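You operate a simulated robot arm through the tools that you are given. There is no shell and no other tool.

You run a simulated two-armed robot. Do the job below in one go: nothing can be reset, and whatever is moved stays where it is left.

TASK
On the flap top of the green table, fold the checked cloth in half, so that its two long edges meet.

The check looks at the end state, three seconds after you hand in, the way a careful person would. Anything else that was tipped, shoved, dropped, spilled or broken makes it a failure. Flat cloth is picked up by pressing the open fingertips on it (5 to 10 N) and closing them slowly along it; thin cloth reads only 2 to 8 mm in the jaws.

THE ROBOT
Two 7-joint arms with two-finger parallel grippers on one trunk, on a base that drives. Base frame: it is fixed to the floor where the robot stands at the start and does not move with it; the origin is under the middle of the robot, x ahead of it, y to its left, z up. Lengths are in mm, angles in degrees, forces in N, time in s.
The left shoulder is at the start at [110, 169, 1411], the right one opposite. With the tool pointing down near the work surface each hand reaches from about 100 to 660 mm from the robot's upright axis, wherever it stands, measured 20 degrees to its own side. Places, roughly: checked cloth [-1000, -2250, 750]; flap top of the green table [-1000, -2400, 700]. Payload 1.57 kg a hand.
The tool frame of a hand sits at the grasp point between the pads (the TCP): z along the fingers, y along the line on which they close. The tips reach 30 mm beyond it. Largest opening 80 mm; finger width 17, thickness 12; the body of the gripper, 40 by 82 mm, starts 80 mm behind the TCP.
Orientation is told as [roll, pitch, yaw] about the base's x, y, z axes, in that order, counted from this pose: with the fingers straight down and closing along the base's y, the tool's x points along the base's -x, its y along +y and its z along -z.

THE INTERFACE
- The arms move only by the tool send_rows. It takes "left_deltas", "right_deltas" or both (then of equal length, played together; a hand with none holds still); each is one flat list of numbers, 7 for each row, row after row: the shift along the tool's x, y, z in units of 30 mm (1.0 is 30 mm), then the turn, a rotation vector about the tool's x, y, z in units of 6 degrees (1.0 is 6 degrees), then the opening, from 0 (shut) to 1 (fully open). In form: [dx, dy, dz, rx, ry, rz, hand, dx, dy, dz, rx, ry, rz, hand, ...]. A call has 1 to 20 rows; each row shifts and turns the commanded pose from where the row before left it, along the tool's axes as they then stand. A call with a number of a shift or a turn outside -1 to 1 is refused whole. A row lasts 0.2 s, in which the tool goes at most 50 mm and 8.6 degrees; a call with a longer step from one row to the next is refused whole, and so is a gripper value outside its range. Where a pose cannot be reached the arm comes as near as it can. A force on the tool above 40 N (or 10 N above the force at the start of the call, whichever is more), or a blocked arm, ends the call early, and 0.2 s more pass. Each finger travels about 72 mm/s and halts on what it meets, pressing with about 21 N; the grip force reading is that of the motor and also rises with nothing between the fingers. The clock runs only during rows and for 0.2 s after the last one: add rows that do not move to give the fingers time. It gives the time, the measured TCP pose, the force on the tool (base axes), the opening and the grip force at its end, in the units of the frame above (readings bear some noise), with the torque about the TCP (base axes, N m) and any sound that the robot's microphone picked up.
- Cameras (640 x 400 px; columns grow to the right, rows downward): "scene" is now at [162.8, -6.8, 1598.5]; the picture's right is [-0.07, -1.00, 0.00], its down [-0.72, 0.05, -0.69] and it looks along [0.69, -0.05, -0.73] (base axes); focal length 277 px, centre (320, 200). "left" rides on the left gripper at [72, 7, -122] in its tool frame; the picture's right is [-0.09, 1.00, 0.00], its down [-0.84, -0.08, -0.54] and it looks along [-0.54, -0.05, 0.84] (tool axes); focal length 238 px, centre (320, 200). "right" rides on the right gripper at [72, -7, -122] in its tool frame; the picture's right is [0.09, 1.00, 0.00], its down [-0.84, 0.08, -0.54] and it looks along [-0.54, 0.05, 0.84] (tool axes); focal length 238 px, centre (320, 200). There is no depth. A picture from a camera that has moved, and an enlarged one, comes with that camera's place and axes in the base frame and with its lens.
- get_image(camera): a new picture of that camera. It takes no simulated time.
- move_column(by): slides the trunk up (or, below 0, down) by that many mm; the arms and the scene camera ride with it, the base frame stays. It gives what a move gives, with no picture.
- roll_base(legs): drives the robot by 1 to 6 legs, each [ahead, left, turn to the left] in mm, mm and degrees, along the robot's own axes; the way and the turn of a leg run together, so that a leg with both is an arc; at most 1500 mm and 180 degrees a leg. The arms and the cameras ride along, it lands a little off, and it stops where it bumps. It gives what a move gives.
- pan_tilt(pan, tilt): turns the head with the scene camera to pan (to the left, within 86 degrees either way) and tilt (down, from -29 to 69), counted from straight ahead of the robot. It gives what a move gives.
- zoom(camera, box): a new picture of the part [left, top, right, bottom] of that camera's present view, enlarged. It takes no simulated time.
- finish_job(): hands the job in; it is judged then, once.

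Nothing tells you exact positions but the pictures and the camera data. Unless the task says otherwise, let go and move clear before handing in.

The tools are called after "Emit:" by a JSON object that holds its "op" and its "data". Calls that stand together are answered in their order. send_rows: Moves the arms, as the interface text tells. Its arguments: {"type":"object","properties":{"left_deltas":{"type":"array"},"right_deltas":{"type":"array"}},"required":[]} The other tools are called the same way: move_column (by) slides the trunk up or down; roll_base (legs) drives the base; pan_tilt (pan, tilt) turns the head that bears the scene camera; get_image (camera) takes a picture; zoom (camera, box) takes an enlarged picture of a part of a camera's view; finish_job () hands the job in.

At the start:

```text
time_s: 0.0
left_tool_pos: [603.0, 244.1, 899.6]
left_tcp_rot: [-0.1, 0.0, -0.1]
left_ft_force: [0.0, -0.1, -0.4]
left_ft_torque: [0.0, 0.01, 0.02]
left_grip_width: 80.2
left_grip_force: 0.2
right_tool_pos: [640.9, -339.2, 915.2]
right_tcp_rot: [0.1, 0.0, 0.1]
right_ft_force: [-0.8, 0.1, 0.2]
right_ft_torque: [0.01, 0.0, 0.01]
right_grip_width: 79.6
right_grip_force: 0.1
trunk travel left (down, up): [-725.0, 165.0]
robot x, y, heading: [1.7, -0.9, -0.0]
head pan, tilt: [-4.3, 46.5]
```

scene: 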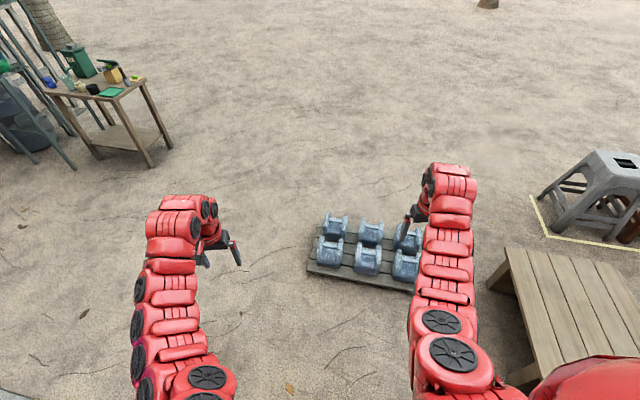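
right: 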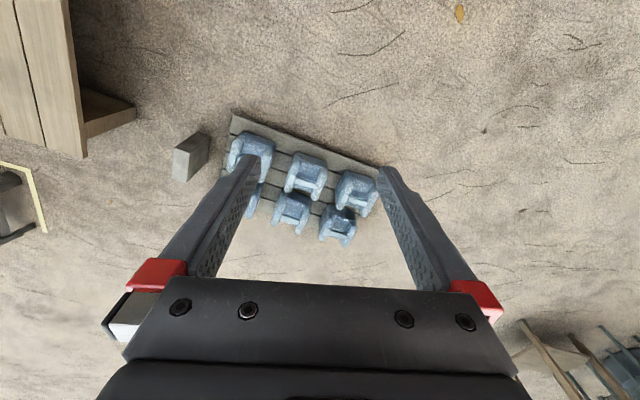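
left: 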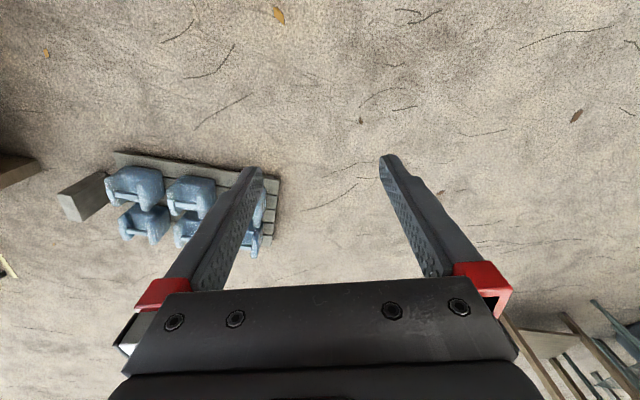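

I see open sandy ground, a low wooden bench at my right, a pallet with blue parts ahead; the cloth is behind and to the right at about [-1000, -2250, 750]. I'll turn the head to look around first.

Emit:
{"op": "pan_tilt", "data": {"pan": -86, "tilt": 25}}

Emit:
{"op": "get_image", "data": {"camera": "scene"}}

```text
time_s: 1.6
left_tool_pos: [602.5, 244.8, 899.5]
left_tcp_rot: [0.0, 0.0, 0.1]
left_ft_force: [-0.1, -0.1, -0.5]
left_ft_torque: [-0.01, -0.01, -0.02]
left_grip_width: 79.9
left_grip_force: 0.0
right_tool_pos: [640.4, -340.4, 915.2]
right_tcp_rot: [-0.1, 0.0, 0.1]
right_ft_force: [-0.1, 0.3, -0.1]
right_ft_torque: [-0.02, 0.0, 0.02]
right_grip_width: 80.1
right_grip_force: 0.0
trunk travel left (down, up): [-725.0, 165.0]
robot x, y, heading: [4.1, -0.6, -0.3]
head pan, tilt: [-85.9, 25.0]
```

```text
taken
camera scene: at [89.6, -92.7, 1631.3], right [-1.0, -0.07, 0.0], down [-0.03, 0.42, -0.91], along [0.06, -0.9, -0.42], focal length 277 px, centre (320, 200)
```

scene: 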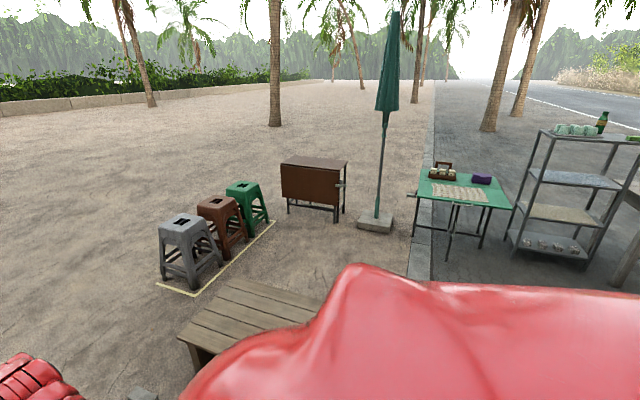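

I see a green-topped folding table with a checked cloth, a carrier with jars and a purple item, next to a shelf and a furled umbrella. I'll zoom in for details and look around toward the back.

Emit:
{"op": "zoom", "data": {"camera": "scene", "box": [390, 140, 550, 260]}}

Emit:
{"op": "zoom", "data": {"camera": "scene", "box": [140, 100, 640, 400]}}

```text
3.33 times, centred on (470, 200) of scene
camera zoom: at [89.6, -92.7, 1631.3], right [-1.0, -0.07, 0.0], down [-0.03, 0.42, -0.91], along [0.06, -0.9, -0.42], focal length 924 px, centre (-180, 200)
```

zoom: 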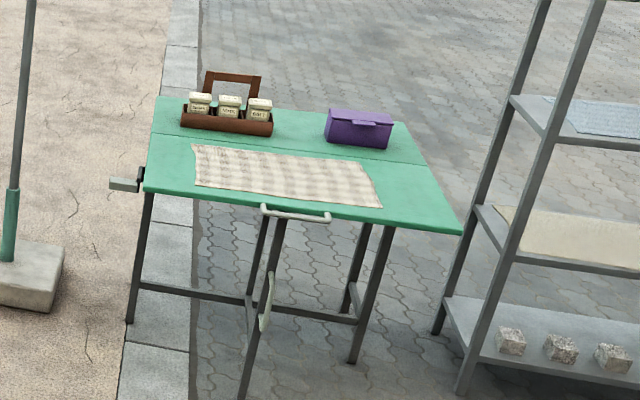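

```text
1.28 times, centred on (390, 250) of scene
camera zoom: at [89.6, -92.7, 1631.3], right [-1.0, -0.07, 0.0], down [-0.03, 0.42, -0.91], along [0.06, -0.9, -0.42], focal length 355 px, centre (230, 136)
```

zoom: 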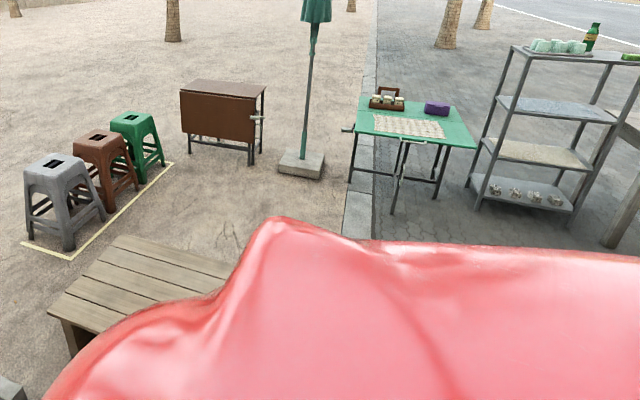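

The table looks turned about 17° with the cloth (roughly 390 x 275 mm) on its near flap half. Before driving I want to see my own base and what's behind/around me.

Emit:
{"op": "pan_tilt", "data": {"pan": -86, "tilt": 69}}

Emit:
{"op": "get_image", "data": {"camera": "scene"}}

Emit:
{"op": "pan_tilt", "data": {"pan": 0, "tilt": 69}}

Emit:
{"op": "get_image", "data": {"camera": "scene"}}

Emit:
{"op": "pan_tilt", "data": {"pan": -50, "tilt": 45}}

Emit:
{"op": "get_image", "data": {"camera": "scene"}}

```text
time_s: 2.7
left_tool_pos: [602.3, 245.2, 900.7]
left_tcp_rot: [-0.1, 0.0, -0.1]
left_ft_force: [0.3, 0.9, 0.4]
left_ft_torque: [-0.01, -0.02, -0.02]
left_grip_width: 79.6
left_grip_force: 0.1
right_tool_pos: [640.9, -340.2, 915.0]
right_tcp_rot: [0.0, -0.1, 0.1]
right_ft_force: [0.1, -0.5, -0.3]
right_ft_torque: [0.02, 0.02, 0.0]
right_grip_width: 80.0
right_grip_force: 0.1
trunk travel left (down, up): [-725.0, 165.0]
robot x, y, heading: [1.1, 0.5, -0.1]
head pan, tilt: [-85.9, 68.8]
```

```text
taken
camera scene: at [87.0, -56.7, 1571.9], right [-1.0, -0.07, 0.0], down [-0.07, 0.93, -0.36], along [0.03, -0.36, -0.93], focal length 277 px, centre (320, 200)
```

scene: 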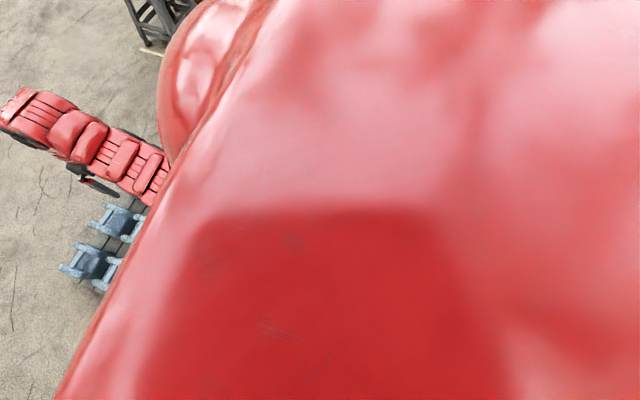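

```text
time_s: 4.3
left_tool_pos: [602.7, 245.6, 900.2]
left_tcp_rot: [0.0, 0.0, 0.0]
left_ft_force: [-0.2, 0.8, 0.6]
left_ft_torque: [-0.03, 0.03, 0.01]
left_grip_width: 79.8
left_grip_force: 0.0
right_tool_pos: [641.3, -341.1, 914.4]
right_tcp_rot: [0.0, 0.0, 0.0]
right_ft_force: [0.7, 0.1, 0.1]
right_ft_torque: [0.03, 0.03, -0.02]
right_grip_width: 80.0
right_grip_force: 0.0
trunk travel left (down, up): [-725.0, 165.0]
robot x, y, heading: [0.5, -0.3, -0.0]
head pan, tilt: [0.0, 68.8]
```

```text
taken
camera scene: at [138.9, -0.9, 1571.8], right [0.0, -1.0, 0.0], down [-0.93, 0.0, -0.36], along [0.36, 0.0, -0.93], focal length 277 px, centre (320, 200)
```

scene: 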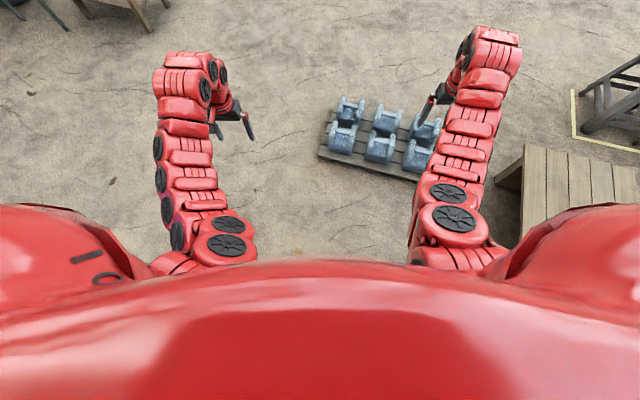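

```text
time_s: 5.4
left_tool_pos: [603.3, 244.4, 900.2]
left_tcp_rot: [-0.1, 0.0, 0.0]
left_ft_force: [0.2, 0.1, -0.2]
left_ft_torque: [-0.01, -0.03, 0.01]
left_grip_width: 80.0
left_grip_force: 0.1
right_tool_pos: [641.7, -340.3, 914.6]
right_tcp_rot: [0.0, 0.0, 0.1]
right_ft_force: [-0.1, 0.5, 0.0]
right_ft_torque: [0.02, 0.02, 0.02]
right_grip_width: 79.9
right_grip_force: 0.1
trunk travel left (down, up): [-725.0, 165.0]
robot x, y, heading: [-2.1, -1.3, -0.0]
head pan, tilt: [-50.0, 45.0]
```

```text
taken
camera scene: at [135.4, -63.0, 1600.6], right [-0.77, -0.64, 0.0], down [-0.46, 0.54, -0.71], along [0.45, -0.54, -0.71], focal length 277 px, centre (320, 200)
```

scene: 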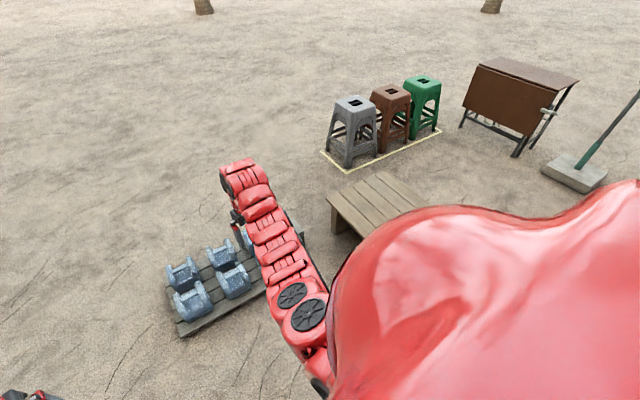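

The area near my base is clear: the pallet is ~900 mm ahead, the bench's near edge about y≈-850. I'll raise the trunk to keep hands high and turn in place toward the table, then look again.

Emit:
{"op": "move_column", "data": {"by": 100}}

Emit:
{"op": "roll_base", "data": {"legs": [[0, 0, -107]]}}

Emit:
{"op": "pan_tilt", "data": {"pan": 0, "tilt": 35}}

Emit:
{"op": "get_image", "data": {"camera": "scene"}}

```text
time_s: 6.8
left_tool_pos: [603.0, 244.3, 1000.9]
left_tcp_rot: [0.0, 0.0, 0.0]
left_ft_force: [-0.2, -0.4, 0.2]
left_ft_torque: [0.02, -0.01, 0.02]
left_grip_width: 80.1
left_grip_force: 0.0
right_tool_pos: [641.2, -341.6, 1014.2]
right_tcp_rot: [-0.1, 0.0, 0.2]
right_ft_force: [0.7, 0.2, 0.3]
right_ft_torque: [0.02, -0.01, 0.04]
right_grip_width: 79.9
right_grip_force: 0.1
trunk travel left (down, up): [-825.0, 65.0]
robot x, y, heading: [-0.2, 1.2, 0.0]
head pan, tilt: [-50.0, 45.0]
```

```text
time_s: 11.6
left_tool_pos: [73.7, -646.5, 999.3]
left_tcp_rot: [0.0, 0.0, -105.5]
left_ft_force: [-0.6, 0.7, 0.2]
left_ft_torque: [0.03, -0.04, -0.04]
left_grip_width: 79.7
left_grip_force: 0.0
right_tool_pos: [-498.8, -527.4, 1015.0]
right_tcp_rot: [0.0, 0.0, -105.4]
right_ft_force: [0.4, 0.2, 0.2]
right_ft_torque: [0.02, -0.04, -0.01]
right_grip_width: 80.2
right_grip_force: 0.1
trunk travel left (down, up): [-825.0, 65.0]
robot x, y, heading: [3.6, 1.1, -105.7]
head pan, tilt: [-50.0, 45.0]
```

```text
time_s: 12.8
left_tool_pos: [74.6, -645.5, 1000.0]
left_tcp_rot: [0.0, 0.0, -105.6]
left_ft_force: [0.5, -0.7, -0.7]
left_ft_torque: [0.03, 0.01, 0.03]
left_grip_width: 80.1
left_grip_force: 0.1
right_tool_pos: [-499.8, -526.0, 1015.9]
right_tcp_rot: [0.1, 0.0, -105.5]
right_ft_force: [-0.1, 0.3, 0.7]
right_ft_torque: [-0.04, -0.01, 0.0]
right_grip_width: 80.0
right_grip_force: 0.0
trunk travel left (down, up): [-825.0, 65.0]
robot x, y, heading: [1.7, 1.8, -105.4]
head pan, tilt: [0.0, 35.0]
```

```text
taken
camera scene: at [-42.6, -163.0, 1715.5], right [-0.96, 0.27, 0.0], down [0.15, 0.55, -0.82], along [-0.22, -0.79, -0.57], focal length 277 px, centre (320, 200)
```

scene: 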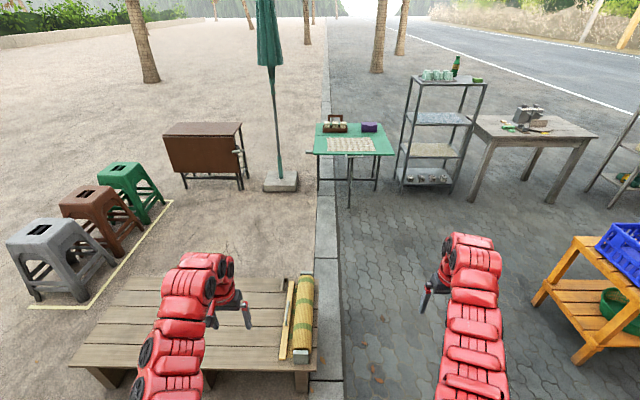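

Now I have a clear view: the bench's right end is just left of my straight-ahead line, so I'll sidestep right about 600 mm, then drive ahead about 1100 mm along the pavement and look again.

Emit:
{"op": "roll_base", "data": {"legs": [[0, -600, 0], [1000, 0, 0]]}}

Emit:
{"op": "get_image", "data": {"camera": "scene"}}

```text
time_s: 20.9
left_tool_pos: [-762.3, -1453.4, 1000.7]
left_tcp_rot: [0.0, -0.1, -105.6]
left_ft_force: [0.0, 1.4, -0.4]
left_ft_torque: [0.01, 0.02, 0.03]
left_grip_width: 80.2
left_grip_force: 0.1
right_tool_pos: [-1336.4, -1334.9, 1015.5]
right_tcp_rot: [-0.1, 0.1, -105.4]
right_ft_force: [-0.3, -0.5, 0.0]
right_ft_torque: [0.01, 0.03, 0.01]
right_grip_width: 79.8
right_grip_force: 0.2
trunk travel left (down, up): [-825.0, 65.0]
robot x, y, heading: [-840.7, -809.0, -105.5]
head pan, tilt: [0.0, 35.0]
```

```text
taken
camera scene: at [-879.6, -970.9, 1715.5], right [-0.96, 0.27, 0.0], down [0.15, 0.55, -0.82], along [-0.22, -0.79, -0.57], focal length 277 px, centre (320, 200)
```

scene: 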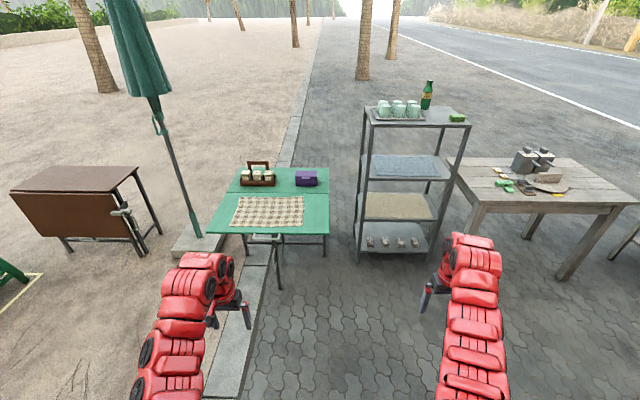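

Emit:
{"op": "zoom", "data": {"camera": "scene", "box": [190, 140, 350, 240]}}

Emit:
{"op": "zoom", "data": {"camera": "scene", "box": [190, 200, 350, 300]}}

```text
4.00 times, centred on (270, 190) of scene
camera zoom: at [-879.6, -970.9, 1715.5], right [-0.96, 0.27, 0.0], down [0.15, 0.55, -0.82], along [-0.22, -0.79, -0.57], focal length 1109 px, centre (520, 240)
```

zoom: 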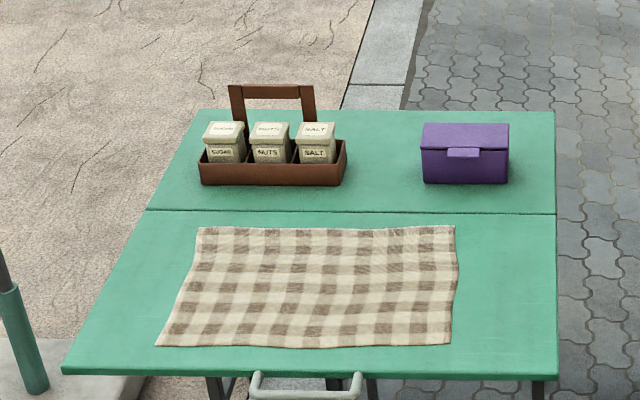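

```text
4.00 times, centred on (270, 250) of scene
camera zoom: at [-879.6, -970.9, 1715.5], right [-0.96, 0.27, 0.0], down [0.15, 0.55, -0.82], along [-0.22, -0.79, -0.57], focal length 1109 px, centre (520, 0)
```

zoom: 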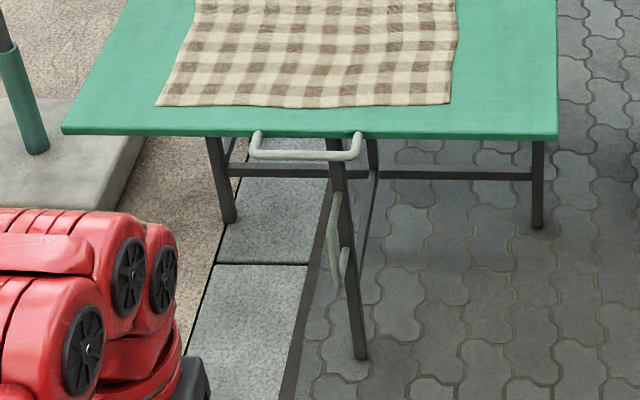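

The table's flap half faces me: the cloth is about 420 x 300 mm, ~65 mm inside the flap's near edge, with a gate leg under the flap; jars and a purple box sit ~125 mm beyond the cloth. I'll drive ahead past the bench, sidestep left to centre on the cloth, and stop ~500 mm short of the flap to re-measure.

Emit:
{"op": "roll_base", "data": {"legs": [[520, 0, 0], [0, 320, 0], [260, 0, 0]]}}

Emit:
{"op": "pan_tilt", "data": {"pan": 0, "tilt": 50}}

Emit:
{"op": "get_image", "data": {"camera": "scene"}}

```text
time_s: 27.2
left_tool_pos: [-665.9, -2290.6, 1000.9]
left_tcp_rot: [0.0, 0.0, -105.5]
left_ft_force: [0.9, 0.3, -0.1]
left_ft_torque: [0.01, 0.0, 0.01]
left_grip_width: 79.7
left_grip_force: 0.1
right_tool_pos: [-1238.3, -2172.8, 1015.7]
right_tcp_rot: [0.0, 0.0, -105.4]
right_ft_force: [-0.1, 0.0, -0.4]
right_ft_torque: [0.02, -0.03, -0.04]
right_grip_width: 79.9
right_grip_force: 0.1
trunk travel left (down, up): [-825.0, 65.0]
robot x, y, heading: [-737.0, -1645.7, -105.8]
head pan, tilt: [0.0, 35.0]
```

```text
time_s: 27.9
left_tool_pos: [-665.9, -2292.5, 999.8]
left_tcp_rot: [0.0, 0.1, -105.6]
left_ft_force: [0.2, -0.3, 0.5]
left_ft_torque: [0.0, 0.01, 0.0]
left_grip_width: 80.0
left_grip_force: 0.0
right_tool_pos: [-1238.5, -2173.1, 1015.1]
right_tcp_rot: [0.0, 0.1, -105.4]
right_ft_force: [-0.4, -0.6, 0.0]
right_ft_torque: [0.01, -0.02, -0.01]
right_grip_width: 79.9
right_grip_force: 0.0
trunk travel left (down, up): [-825.0, 65.0]
robot x, y, heading: [-741.3, -1647.7, -105.2]
head pan, tilt: [0.0, 50.0]
```

```text
taken
camera scene: at [-779.1, -1799.0, 1693.7], right [-0.96, 0.27, 0.0], down [0.2, 0.74, -0.64], along [-0.17, -0.62, -0.77], focal length 277 px, centre (320, 200)
```

scene: 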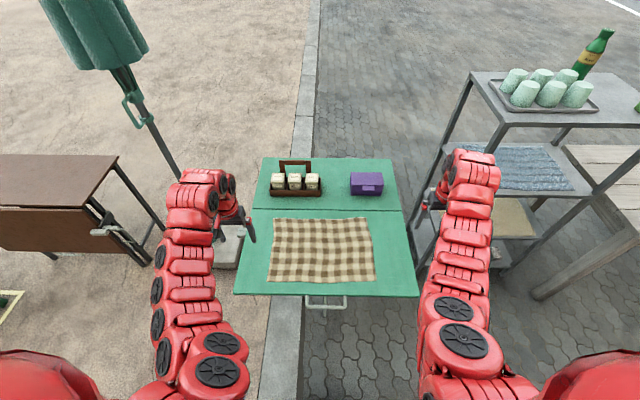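

I'm now in front of the flap with the cloth centred. I'll zoom to measure the cloth and table precisely.

Emit:
{"op": "zoom", "data": {"camera": "scene", "box": [220, 190, 430, 321]}}

Emit:
{"op": "zoom", "data": {"camera": "scene", "box": [230, 140, 420, 259]}}

```text
3.05 times, centred on (325, 256) of scene
camera zoom: at [-779.1, -1799.0, 1693.7], right [-0.96, 0.27, 0.0], down [0.2, 0.74, -0.64], along [-0.17, -0.62, -0.77], focal length 845 px, centre (305, 31)
```

zoom: 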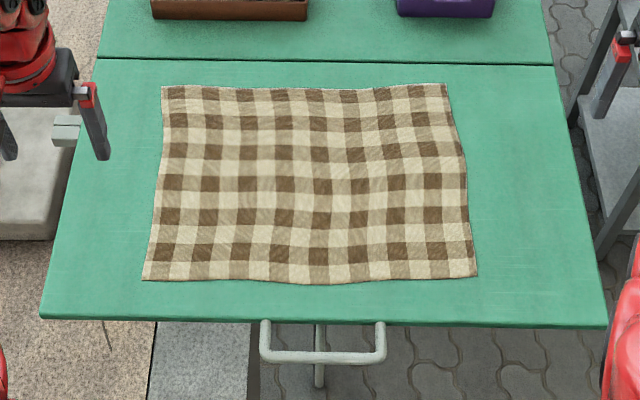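

```text
3.36 times, centred on (325, 200) of scene
camera zoom: at [-779.1, -1799.0, 1693.7], right [-0.96, 0.27, 0.0], down [0.2, 0.74, -0.64], along [-0.17, -0.62, -0.77], focal length 932 px, centre (303, 202)
```

zoom: 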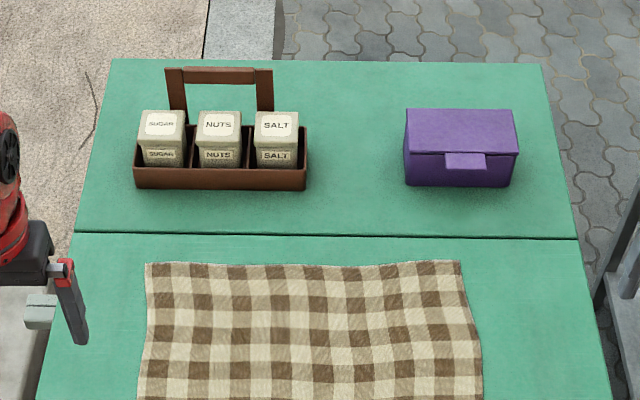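

Table top is at z≈679 and the cloth spans about ±211 mm laterally, near edge ~600 mm and far edge ~902 mm ahead of my axis. I'll drive 255 mm closer (staying clear of the handle and gate leg), then lower the trunk with the hands kept well above the table.

Emit:
{"op": "roll_base", "data": {"legs": [[255, 0, 0]]}}

Emit:
{"op": "get_image", "data": {"camera": "scene"}}

```text
time_s: 29.8
left_tool_pos: [-733.9, -2539.4, 1000.8]
left_tcp_rot: [-0.1, -0.2, -105.6]
left_ft_force: [0.0, -0.5, -0.4]
left_ft_torque: [-0.02, -0.01, -0.01]
left_grip_width: 79.8
left_grip_force: 0.0
right_tool_pos: [-1308.0, -2419.0, 1015.0]
right_tcp_rot: [0.1, 0.0, -105.5]
right_ft_force: [1.2, 0.1, -0.5]
right_ft_torque: [-0.03, -0.01, 0.04]
right_grip_width: 80.0
right_grip_force: 0.0
trunk travel left (down, up): [-825.0, 65.0]
robot x, y, heading: [-805.8, -1893.8, -105.7]
head pan, tilt: [0.0, 50.0]
```

```text
taken
camera scene: at [-847.6, -2045.3, 1693.9], right [-0.96, 0.27, 0.0], down [0.21, 0.74, -0.64], along [-0.17, -0.62, -0.77], focal length 277 px, centre (320, 200)
```

scene: 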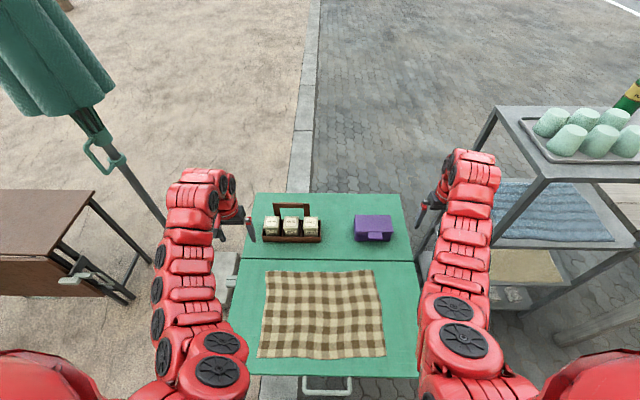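

I'm positioned with the cloth right in front. Next I'll bring both hands inward over the cloth (still ~300 mm above it), then lower the trunk part way.

Emit:
{"op": "send_rows", "data": {"left_deltas": [0.5, -0.3, 0, 0, 0, 0, 1, 0.5, -0.3, 0, 0, 0, 0, 1, 0.5, -0.3, 0, 0, 0, 0, 1, 0.5, -0.3, 0, 0, 0, 0, 1, 0.5, -0.3, 0, 0, 0, 0, 1, 0.5, -0.3, 0, 0, 0, 0, 1], "right_deltas": [0.7, 0.85, 0, 0, 0, 0, 1, 0.7, 0.85, 0, 0, 0, 0, 1, 0.7, 0.85, 0, 0, 0, 0, 1, 0.7, 0.85, 0, 0, 0, 0, 1, 0.7, 0.85, 0, 0, 0, 0, 1, 0.7, 0.85, 0, 0, 0, 0, 1]}}

Emit:
{"op": "move_column", "data": {"by": -170}}

Emit:
{"op": "get_image", "data": {"camera": "scene"}}

Emit:
{"op": "get_image", "data": {"camera": "left"}}

Emit:
{"op": "get_image", "data": {"camera": "right"}}

```text
time_s: 31.2
left_tool_pos: [-761.3, -2440.0, 1000.3]
left_tcp_rot: [0.1, -0.1, -105.6]
left_ft_force: [0.0, -0.5, -0.5]
left_ft_torque: [-0.02, 0.03, 0.01]
left_grip_width: 80.0
left_grip_force: 0.0
right_tool_pos: [-1125.4, -2337.6, 1013.7]
right_tcp_rot: [0.1, -0.3, -105.5]
right_ft_force: [0.0, -0.4, 0.9]
right_ft_torque: [0.0, 0.04, 0.04]
right_grip_width: 79.8
right_grip_force: 0.1
right hand out of reach, approached as far as the arm can: row 6
trunk travel left (down, up): [-825.0, 65.0]
robot x, y, heading: [-811.2, -1895.0, -105.6]
head pan, tilt: [0.0, 50.0]
```

```text
time_s: 33.1
left_tool_pos: [-762.2, -2439.7, 829.1]
left_tcp_rot: [-0.1, 0.0, -105.5]
left_ft_force: [-0.2, -0.3, -0.3]
left_ft_torque: [-0.01, -0.02, -0.02]
left_grip_width: 79.9
left_grip_force: 0.0
right_tool_pos: [-1127.1, -2340.4, 841.8]
right_tcp_rot: [0.3, -0.3, -105.5]
right_ft_force: [0.0, 0.3, 0.5]
right_ft_torque: [0.0, -0.01, 0.05]
right_grip_width: 80.0
right_grip_force: 0.1
trunk travel left (down, up): [-655.0, 235.0]
robot x, y, heading: [-811.1, -1892.9, -105.9]
head pan, tilt: [0.0, 50.0]
```

```text
taken
camera scene: at [-847.8, -2046.1, 1523.8], right [-0.96, 0.27, 0.0], down [0.21, 0.74, -0.64], along [-0.17, -0.62, -0.77], focal length 277 px, centre (320, 200)
```

scene: 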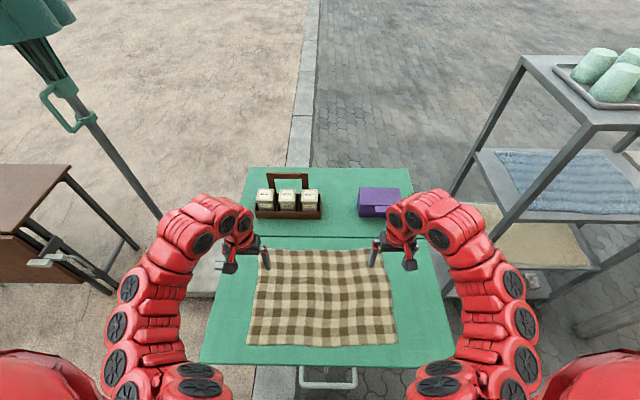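

```text
taken
camera left: at [-736.5, -2370.8, 951.4], right [0.93, -0.36, 0.0], down [-0.3, -0.78, 0.54], along [-0.19, -0.51, -0.84], focal length 238 px, centre (320, 200)
```

left: 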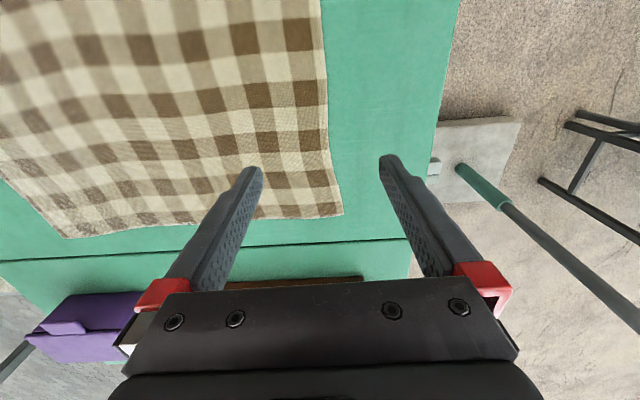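

```text
taken
camera right: at [-1114.3, -2268.7, 964.9], right [0.98, -0.18, 0.0], down [-0.15, -0.82, 0.55], along [-0.1, -0.54, -0.84], focal length 238 px, centre (320, 200)
```

right: 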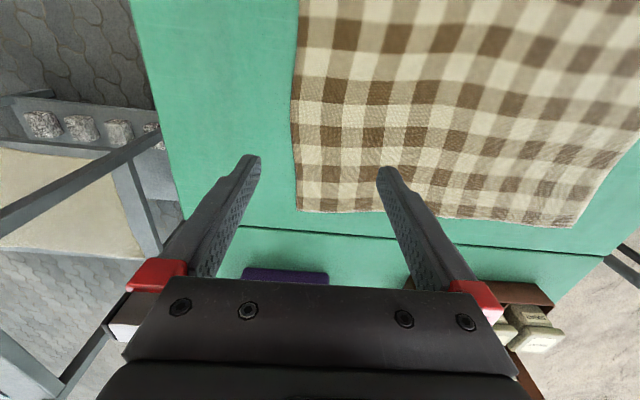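

The hand cameras show both far cloth corners at about [-777,-2569] and [-1185,-2465]. Plan: pinch the far edge near each corner with both hands and bring it over to the near edge. I'll move both hands over those far-edge spots, staying ~70 mm above the cloth.

Emit:
{"op": "send_rows", "data": {"left_deltas": [-0.676, -0.062, 0.278, 0, 0, -0.033, 0.8, -0.676, -0.062, 0.278, 0, 0, -0.033, 0.6, -0.676, -0.062, 0.278, 0, 0, -0.033, 0.5, -0.676, -0.062, 0.278, 0, 0, -0.033, 0.4, -0.676, -0.062, 0.278, 0, 0, -0.033, 0.4, -0.676, -0.062, 0.278, 0, 0, -0.033, 0.4, 0, 0, 0, 0, 0, 0, 0.4], "right_deltas": [-0.707, 0.047, 0.35, 0, 0, -0.033, 0.8, -0.707, 0.047, 0.35, 0, 0, -0.033, 0.6, -0.707, 0.047, 0.35, 0, 0, -0.033, 0.5, -0.707, 0.047, 0.35, 0, 0, -0.033, 0.4, -0.707, 0.047, 0.35, 0, 0, -0.033, 0.4, -0.707, 0.047, 0.35, 0, 0, -0.033, 0.4, 0, 0, 0, 0, 0, 0, 0.4]}}

Emit:
{"op": "get_image", "data": {"camera": "scene"}}

Emit:
{"op": "get_image", "data": {"camera": "left"}}

Emit:
{"op": "get_image", "data": {"camera": "right"}}

```text
time_s: 34.7
left_tool_pos: [-804.3, -2552.8, 778.3]
left_tcp_rot: [0.1, -0.1, -104.5]
left_ft_force: [0.0, -0.4, -0.2]
left_ft_torque: [-0.01, 0.0, 0.0]
left_grip_width: 32.1
left_grip_force: 0.0
right_tool_pos: [-1151.5, -2465.0, 780.9]
right_tcp_rot: [0.1, -0.4, -104.2]
right_ft_force: [-0.2, 0.0, 0.0]
right_ft_torque: [-0.01, 0.02, 0.01]
right_grip_width: 32.0
right_grip_force: 0.1
trunk travel left (down, up): [-655.0, 235.0]
robot x, y, heading: [-808.2, -1897.8, -105.4]
head pan, tilt: [0.0, 50.0]
```

```text
taken
camera scene: at [-847.6, -2045.3, 1523.9], right [-0.96, 0.27, 0.0], down [0.21, 0.74, -0.64], along [-0.17, -0.62, -0.77], focal length 277 px, centre (320, 200)
```

scene: 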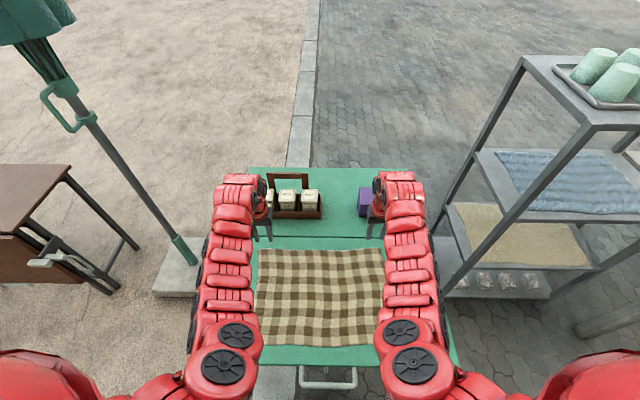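

```text
taken
camera left: at [-780.9, -2484.7, 901.3], right [0.94, -0.34, 0.0], down [-0.28, -0.79, 0.54], along [-0.18, -0.51, -0.84], focal length 238 px, centre (320, 200)
```

left: 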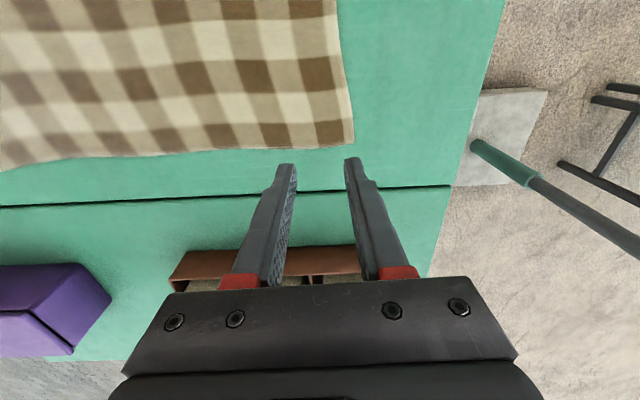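

```text
taken
camera right: at [-1140.8, -2393.7, 903.2], right [0.99, -0.16, 0.0], down [-0.13, -0.83, 0.55], along [-0.08, -0.54, -0.84], focal length 238 px, centre (320, 200)
```

right: 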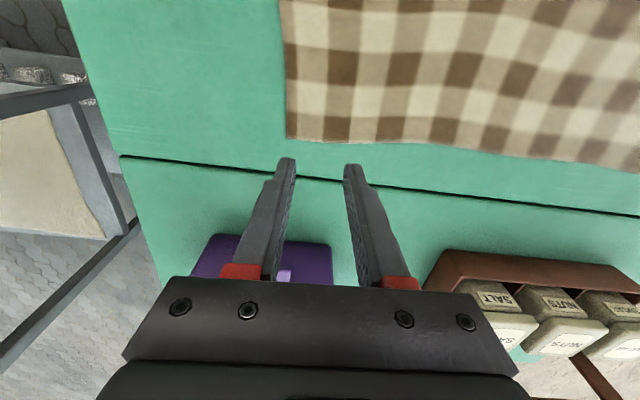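

Both hands are well placed over the far edge (about 8–10 mm inside it, ~31 mm in from the side edges). I'll descend to just above the cloth.

Emit:
{"op": "send_rows", "data": {"left_deltas": [0, 0, 0.5, 0, 0, 0, 0.4, 0.02, 0, 0.5, 0, 0, 0, 0.4, 0, 0, 0.4, 0, 0, 0, 0.4, 0, 0, 0.4, 0, 0, 0, 0.4, 0, 0, 0, 0, 0, 0, 0.4], "right_deltas": [0, 0, 0.5, 0, 0, 0, 0.4, 0.02, 0, 0.5, 0, 0, 0, 0.4, 0, 0, 0.45, 0, 0, 0, 0.4, 0, 0, 0.45, 0, 0, 0, 0.4, 0, 0, 0, 0, 0, 0, 0.4]}}

Emit:
{"op": "get_image", "data": {"camera": "left"}}

Emit:
{"op": "get_image", "data": {"camera": "right"}}

```text
time_s: 35.9
left_tool_pos: [-803.4, -2553.8, 725.9]
left_tcp_rot: [0.0, 0.0, -104.4]
left_ft_force: [0.4, 1.1, -0.7]
left_ft_torque: [0.03, -0.01, -0.01]
left_grip_width: 32.2
left_grip_force: 0.0
right_tool_pos: [-1152.0, -2463.9, 723.1]
right_tcp_rot: [0.1, -0.6, -104.3]
right_ft_force: [0.0, -0.3, 0.5]
right_ft_torque: [-0.02, -0.01, 0.0]
right_grip_width: 31.9
right_grip_force: 0.1
trunk travel left (down, up): [-655.0, 235.0]
robot x, y, heading: [-809.5, -1891.8, -105.5]
head pan, tilt: [0.0, 50.0]
```

```text
taken
camera left: at [-780.5, -2484.6, 847.6], right [0.94, -0.34, 0.0], down [-0.28, -0.79, 0.54], along [-0.18, -0.51, -0.84], focal length 238 px, centre (320, 200)
```

left: 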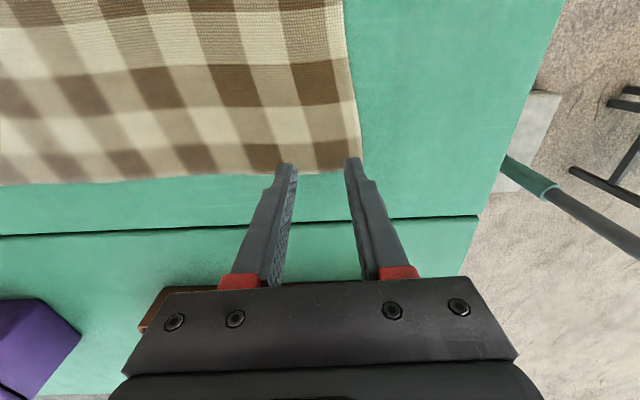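

```text
taken
camera right: at [-1140.7, -2393.6, 845.5], right [0.99, -0.16, 0.0], down [-0.13, -0.83, 0.55], along [-0.08, -0.54, -0.84], focal length 238 px, centre (320, 200)
```

right: 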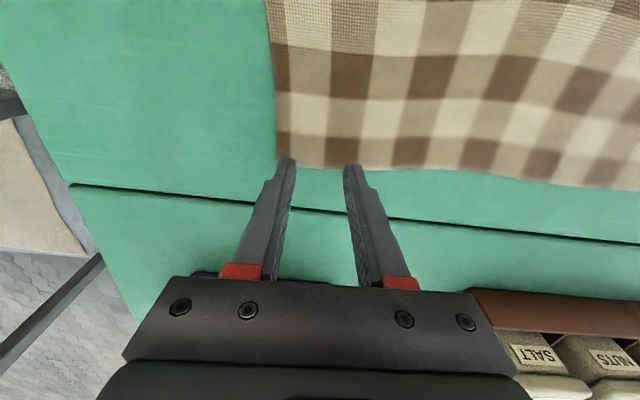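

Tips are ~15 mm above the cloth and aligned right at the far corners. I'll descend in small steps feeling for contact.

Emit:
{"op": "send_rows", "data": {"left_deltas": [0, 0, 0.1, 0, 0, 0, 0.4, 0, 0, 0.1, 0, 0, 0, 0.4, 0, 0, 0.1, 0, 0, 0, 0.4, 0, 0, 0.1, 0, 0, 0, 0.4, 0, 0, 0, 0, 0, 0, 0.4], "right_deltas": [0, 0, 0.1, 0, 0, 0, 0.4, 0, 0, 0.1, 0, 0, 0, 0.4, 0, 0, 0.1, 0, 0, 0, 0.4, 0, 0, 0, 0, 0, 0, 0.4, 0, 0, 0, 0, 0, 0, 0.4]}}

```text
time_s: 37.1
left_tool_pos: [-805.7, -2553.7, 713.6]
left_tcp_rot: [0.1, 0.0, -104.3]
left_ft_force: [-0.3, -0.4, -0.9]
left_ft_torque: [0.0, 0.03, -0.01]
left_grip_width: 32.2
left_grip_force: 0.1
right_tool_pos: [-1151.6, -2465.6, 713.8]
right_tcp_rot: [0.1, -0.3, -104.3]
right_ft_force: [-0.2, 0.7, 0.0]
right_ft_torque: [-0.01, 0.0, -0.01]
right_grip_width: 32.0
right_grip_force: 0.0
trunk travel left (down, up): [-655.0, 235.0]
robot x, y, heading: [-808.2, -1893.6, -105.6]
head pan, tilt: [0.0, 50.0]
```

Emit:
{"op": "send_rows", "data": {"left_deltas": [0, 0, 0.05, 0, 0, 0, 0.4, 0, 0, 0.05, 0, 0, 0, 0.4, 0, 0, 0, 0, 0, 0, 0.4], "right_deltas": [0, 0, 0.05, 0, 0, 0, 0.4, 0, 0, 0.05, 0, 0, 0, 0.4, 0, 0, 0, 0, 0, 0, 0.4]}}

Emit:
{"op": "send_rows", "data": {"left_deltas": [0, 0, 0.05, 0, 0, 0, 0.4, 0, 0, 0, 0, 0, 0, 0.4], "right_deltas": [0, 0, 0.05, 0, 0, 0, 0.4, 0, 0, 0, 0, 0, 0, 0.4]}}

```text
time_s: 37.9
left_tool_pos: [-805.7, -2553.5, 711.4]
left_tcp_rot: [0.0, -0.2, -104.4]
left_ft_force: [-0.6, -1.4, 5.9]
left_ft_torque: [0.03, 0.01, -0.04]
left_grip_width: 32.0
left_grip_force: 0.1
right_tool_pos: [-1151.8, -2465.7, 710.7]
right_tcp_rot: [0.3, -0.3, -104.3]
right_ft_force: [0.3, -0.3, 2.1]
right_ft_torque: [0.02, -0.01, -0.04]
right_grip_width: 32.3
right_grip_force: 0.0
trunk travel left (down, up): [-655.0, 235.0]
robot x, y, heading: [-811.4, -1897.7, -105.6]
head pan, tilt: [0.0, 50.0]
```

```text
time_s: 38.5
left_tool_pos: [-805.0, -2553.2, 711.0]
left_tcp_rot: [0.0, -0.2, -104.4]
left_ft_force: [-1.4, -3.3, 12.3]
left_ft_torque: [-0.07, 0.08, -0.03]
left_grip_width: 31.8
left_grip_force: 0.0
right_tool_pos: [-1152.1, -2465.4, 712.7]
right_tcp_rot: [0.1, -0.5, -104.3]
right_ft_force: [0.9, -2.1, 11.1]
right_ft_torque: [0.0, 0.05, -0.03]
right_grip_width: 31.9
right_grip_force: 0.0
trunk travel left (down, up): [-655.0, 235.0]
robot x, y, heading: [-808.6, -1892.7, -105.3]
head pan, tilt: [0.0, 50.0]
```

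Contact on both hands at ~11–12 N (surface at TCP≈711). I'll ease off slightly to ~8 N and close the fingers slowly.

Emit:
{"op": "send_rows", "data": {"left_deltas": [0, 0, -0.02, 0, 0, 0, 0.4, 0, 0, 0, 0, 0, 0, 0.38, 0, 0, 0, 0, 0, 0, 0.36, 0, 0, 0, 0, 0, 0, 0.34, 0, 0, 0, 0, 0, 0, 0.32, 0, 0, 0, 0, 0, 0, 0.3, 0, 0, 0, 0, 0, 0, 0.28, 0, 0, 0, 0, 0, 0, 0.26, 0, 0, 0, 0, 0, 0, 0.24, 0, 0, 0, 0, 0, 0, 0.22, 0, 0, 0, 0, 0, 0, 0.2], "right_deltas": [0, 0, -0.02, 0, 0, 0, 0.4, 0, 0, 0, 0, 0, 0, 0.38, 0, 0, 0, 0, 0, 0, 0.36, 0, 0, 0, 0, 0, 0, 0.34, 0, 0, 0, 0, 0, 0, 0.32, 0, 0, 0, 0, 0, 0, 0.3, 0, 0, 0, 0, 0, 0, 0.28, 0, 0, 0, 0, 0, 0, 0.26, 0, 0, 0, 0, 0, 0, 0.24, 0, 0, 0, 0, 0, 0, 0.22, 0, 0, 0, 0, 0, 0, 0.2]}}

Emit:
{"op": "get_image", "data": {"camera": "left"}}

Emit:
{"op": "get_image", "data": {"camera": "right"}}

```text
time_s: 40.9
left_tool_pos: [-804.7, -2552.0, 711.0]
left_tcp_rot: [0.0, -0.1, -104.4]
left_ft_force: [-0.2, -0.5, 12.2]
left_ft_torque: [-0.01, 0.07, 0.04]
left_grip_width: 17.2
left_grip_force: 0.4
right_tool_pos: [-1151.1, -2464.5, 711.7]
right_tcp_rot: [0.1, -0.4, -104.3]
right_ft_force: [-0.4, 1.3, 8.1]
right_ft_torque: [0.06, 0.03, -0.03]
right_grip_width: 16.0
right_grip_force: 0.0
trunk travel left (down, up): [-655.0, 235.0]
robot x, y, heading: [-808.6, -1892.8, -105.7]
head pan, tilt: [0.0, 50.0]
```

```text
taken
camera left: at [-780.4, -2483.2, 833.0], right [0.94, -0.34, 0.0], down [-0.28, -0.79, 0.54], along [-0.18, -0.51, -0.84], focal length 238 px, centre (320, 200)
```

left: 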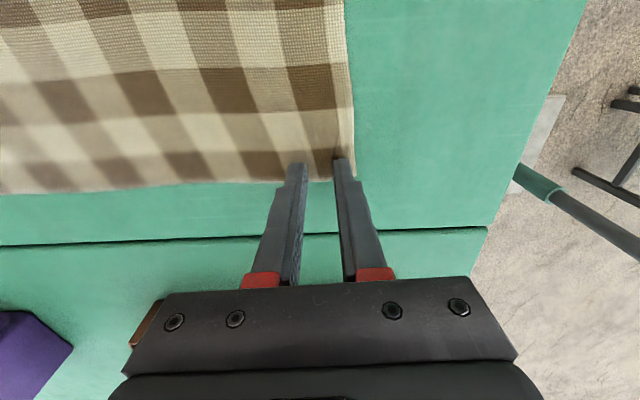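

```text
taken
camera right: at [-1140.1, -2392.5, 833.7], right [0.99, -0.16, 0.0], down [-0.13, -0.83, 0.55], along [-0.08, -0.54, -0.84], focal length 238 px, centre (320, 200)
```

right: 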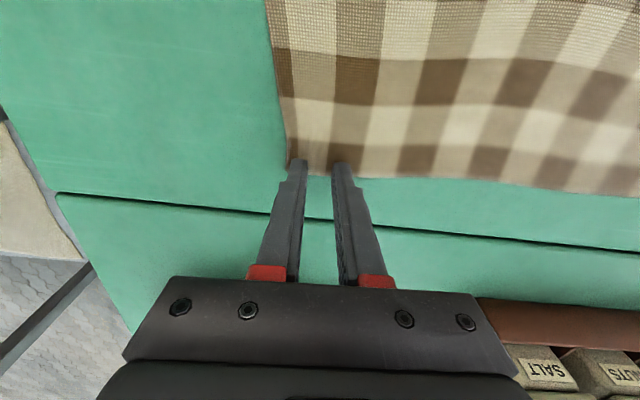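

The corners are being drawn in with the fingers. Let me zoom to see whether a ridge forms.

Emit:
{"op": "zoom", "data": {"camera": "left", "box": [240, 100, 400, 200]}}

Emit:
{"op": "zoom", "data": {"camera": "right", "box": [240, 100, 400, 200]}}

```text
4.00 times, centred on (320, 150) of left
camera zoom: at [-780.4, -2483.2, 833.0], right [0.94, -0.34, 0.0], down [-0.28, -0.79, 0.54], along [-0.18, -0.51, -0.84], focal length 953 px, centre (320, 400)
```

zoom: 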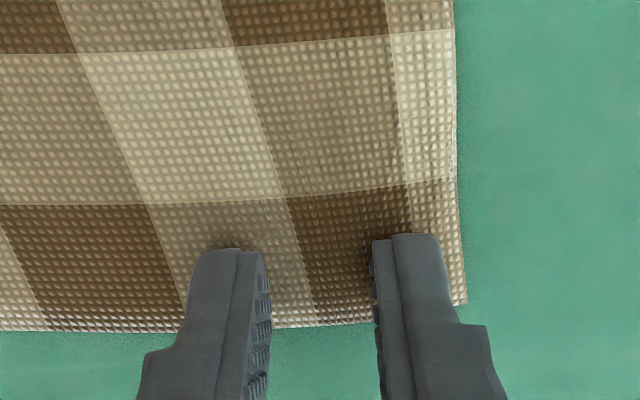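

```text
4.00 times, centred on (320, 150) of right
camera zoom: at [-1140.1, -2392.5, 833.7], right [0.99, -0.16, 0.0], down [-0.13, -0.83, 0.55], along [-0.08, -0.54, -0.84], focal length 953 px, centre (320, 400)
```

zoom: 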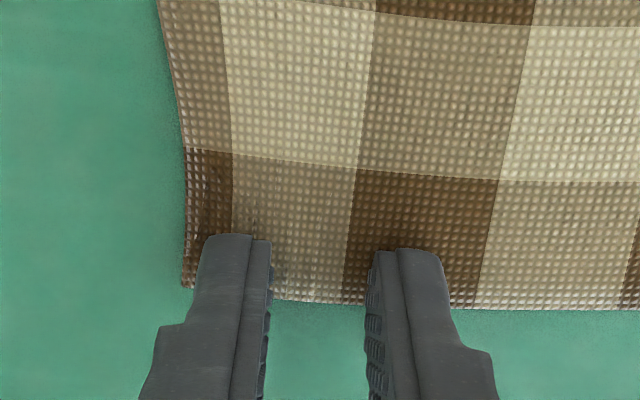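

The fingertips grip the fabric and drag it inward properly. I'll continue closing slowly to shut.

Emit:
{"op": "send_rows", "data": {"left_deltas": [0, 0, -0.01, 0, 0, 0, 0.18, 0, 0, 0, 0, 0, 0, 0.16, 0, 0, 0, 0, 0, 0, 0.14, 0, 0, 0, 0, 0, 0, 0.12, 0, 0, 0, 0, 0, 0, 0.1, 0, 0, 0, 0, 0, 0, 0.08, 0, 0, 0, 0, 0, 0, 0.06, 0, 0, 0, 0, 0, 0, 0.04, 0, 0, 0, 0, 0, 0, 0.02, 0, 0, 0, 0, 0, 0, 0, 0, 0, 0, 0, 0, 0, 0, 0, 0, 0, 0, 0, 0, 0], "right_deltas": [0, 0, 0, 0, 0, 0, 0.18, 0, 0, 0, 0, 0, 0, 0.16, 0, 0, 0, 0, 0, 0, 0.14, 0, 0, 0, 0, 0, 0, 0.12, 0, 0, 0, 0, 0, 0, 0.1, 0, 0, 0, 0, 0, 0, 0.08, 0, 0, 0, 0, 0, 0, 0.06, 0, 0, 0, 0, 0, 0, 0.04, 0, 0, 0, 0, 0, 0, 0.02, 0, 0, 0, 0, 0, 0, 0, 0, 0, 0, 0, 0, 0, 0, 0, 0, 0, 0, 0, 0, 0]}}

Emit:
{"op": "zoom", "data": {"camera": "left", "box": [240, 100, 400, 200]}}

Emit:
{"op": "zoom", "data": {"camera": "right", "box": [240, 100, 400, 200]}}

```text
time_s: 43.5
left_tool_pos: [-804.3, -2552.1, 711.7]
left_tcp_rot: [0.0, -0.1, -104.5]
left_ft_force: [0.3, -0.1, 8.5]
left_ft_torque: [0.05, 0.03, -0.01]
left_grip_width: 0.0
left_grip_force: 20.5
right_tool_pos: [-1151.5, -2464.4, 712.6]
right_tcp_rot: [0.1, -0.3, -104.3]
right_ft_force: [-1.3, 0.1, 12.8]
right_ft_torque: [0.05, 0.02, -0.01]
right_grip_width: 0.1
right_grip_force: 20.8
trunk travel left (down, up): [-655.0, 235.0]
robot x, y, heading: [-807.6, -1892.0, -105.9]
head pan, tilt: [0.0, 50.0]
```

```text
4.00 times, centred on (320, 150) of left
camera zoom: at [-780.2, -2483.1, 833.2], right [0.94, -0.34, 0.0], down [-0.28, -0.79, 0.54], along [-0.18, -0.51, -0.84], focal length 953 px, centre (320, 400)
```

zoom: 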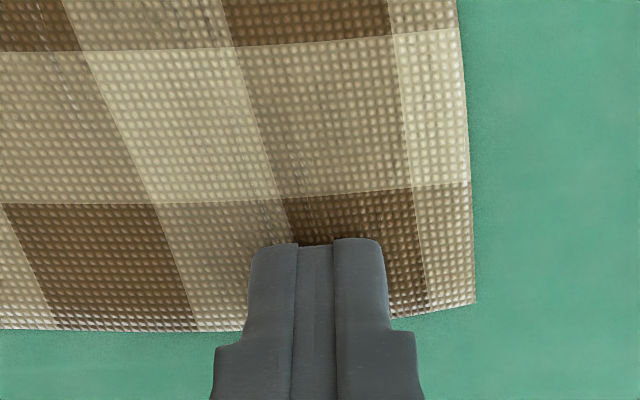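

```text
4.00 times, centred on (320, 150) of right
camera zoom: at [-1140.0, -2392.6, 833.8], right [0.99, -0.16, 0.0], down [-0.13, -0.83, 0.55], along [-0.08, -0.54, -0.84], focal length 953 px, centre (320, 400)
```

zoom: 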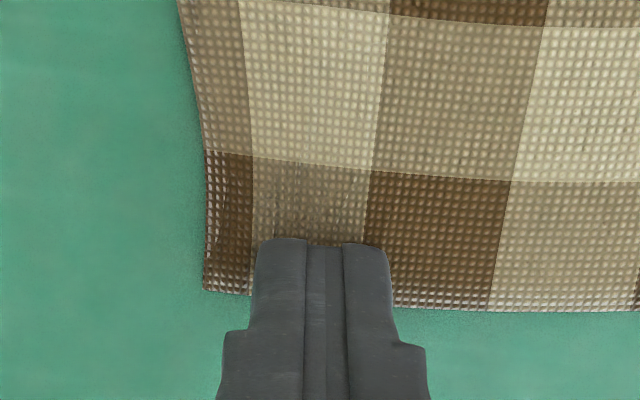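

The jaws read 0 mm — the cloth slipped back flat, so no grasp. With a wider starting opening the cloth should buckle more easily; I'll lift, open fully, shift inward ~24 mm and try again with a lighter press.

Emit:
{"op": "send_rows", "data": {"left_deltas": [0, 0, -0.5, 0, 0, 0, 0.2, 0, 0, -0.3, 0, 0, 0, 0.6, 0, -0.4, 0, 0, 0, 0, 1, 0, -0.4, 0, 0, 0, 0, 1, 0, 0, 0, 0, 0, 0, 1, 0, 0, 0.5, 0, 0, 0, 1, 0, 0, 0, 0, 0, 0, 1], "right_deltas": [0, 0, -0.5, 0, 0, 0, 0.2, 0, 0, -0.3, 0, 0, 0, 0.6, 0.06, 0.4, 0, 0, 0, 0, 1, 0.06, 0.4, 0, 0, 0, 0, 1, 0, 0, 0, 0, 0, 0, 1, 0, 0, 0.5, 0, 0, 0, 1, 0, 0, 0, 0, 0, 0, 1]}}

Emit:
{"op": "get_image", "data": {"camera": "left"}}

Emit:
{"op": "get_image", "data": {"camera": "right"}}

```text
time_s: 45.1
left_tool_pos: [-827.4, -2546.2, 718.3]
left_tcp_rot: [0.2, 0.0, -104.3]
left_ft_force: [-0.1, -0.4, -0.9]
left_ft_torque: [0.01, 0.03, -0.03]
left_grip_width: 79.9
left_grip_force: 0.1
right_tool_pos: [-1126.3, -2467.2, 719.7]
right_tcp_rot: [0.2, -0.4, -104.3]
right_ft_force: [-0.1, -0.3, -0.5]
right_ft_torque: [0.01, -0.01, -0.02]
right_grip_width: 80.1
right_grip_force: 0.1
trunk travel left (down, up): [-655.0, 235.0]
robot x, y, heading: [-805.6, -1894.6, -105.4]
head pan, tilt: [0.0, 50.0]
```

```text
taken
camera left: at [-803.4, -2478.3, 841.0], right [0.94, -0.34, 0.0], down [-0.28, -0.79, 0.54], along [-0.18, -0.51, -0.84], focal length 238 px, centre (320, 200)
```

left: 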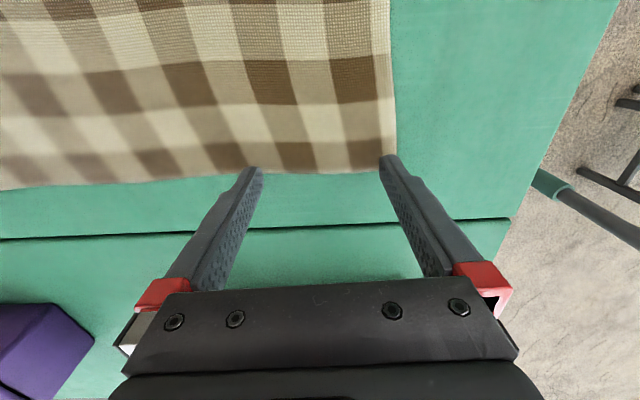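

```text
taken
camera right: at [-1115.7, -2396.2, 841.4], right [0.99, -0.16, 0.0], down [-0.13, -0.83, 0.55], along [-0.08, -0.54, -0.84], focal length 238 px, centre (320, 200)
```

right: 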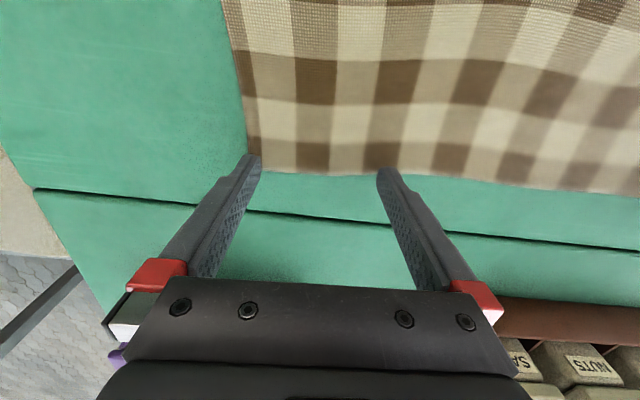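

Fully open fingers now straddle the far edge near each corner. I'll nudge 4 mm inward from the edge and press down gently.

Emit:
{"op": "send_rows", "data": {"left_deltas": [0.13, 0, 0.1, 0, 0, 0, 1, 0, 0, 0.1, 0, 0, 0, 1, 0, 0, 0.03, 0, 0, 0, 1, 0, 0, 0, 0, 0, 0, 1], "right_deltas": [0.13, 0, 0.1, 0, 0, 0, 1, 0, 0, 0.1, 0, 0, 0, 1, 0, 0, 0.07, 0, 0, 0, 1, 0, 0, 0, 0, 0, 0, 1]}}

```text
time_s: 46.1
left_tool_pos: [-825.4, -2542.8, 712.5]
left_tcp_rot: [0.0, -0.1, -104.5]
left_ft_force: [0.6, 0.2, 0.6]
left_ft_torque: [-0.01, 0.0, -0.02]
left_grip_width: 79.9
left_grip_force: 0.0
right_tool_pos: [-1126.7, -2463.3, 712.3]
right_tcp_rot: [0.2, -0.5, -104.2]
right_ft_force: [-0.1, -0.2, 5.3]
right_ft_torque: [0.05, 0.06, 0.01]
right_grip_width: 79.9
right_grip_force: 0.1
trunk travel left (down, up): [-655.0, 235.0]
robot x, y, heading: [-805.5, -1896.8, -105.7]
head pan, tilt: [0.0, 50.0]
```

Emit:
{"op": "send_rows", "data": {"left_deltas": [0, 0, 0.05, 0, 0, 0, 1, 0, 0, 0, 0, 0, 0, 1], "right_deltas": [0, 0, 0.01, 0, 0, 0, 1, 0, 0, 0, 0, 0, 0, 1]}}

```text
time_s: 46.7
left_tool_pos: [-827.1, -2543.5, 710.9]
left_tcp_rot: [0.0, -0.1, -104.4]
left_ft_force: [0.7, 0.8, 8.5]
left_ft_torque: [0.1, 0.11, -0.02]
left_grip_width: 79.9
left_grip_force: 0.1
right_tool_pos: [-1126.8, -2462.9, 711.6]
right_tcp_rot: [0.1, -0.4, -104.3]
right_ft_force: [-0.3, -1.1, 5.6]
right_ft_torque: [0.03, 0.07, 0.05]
right_grip_width: 80.1
right_grip_force: 0.0
trunk travel left (down, up): [-655.0, 235.0]
robot x, y, heading: [-806.3, -1894.6, -105.7]
head pan, tilt: [0.0, 50.0]
```

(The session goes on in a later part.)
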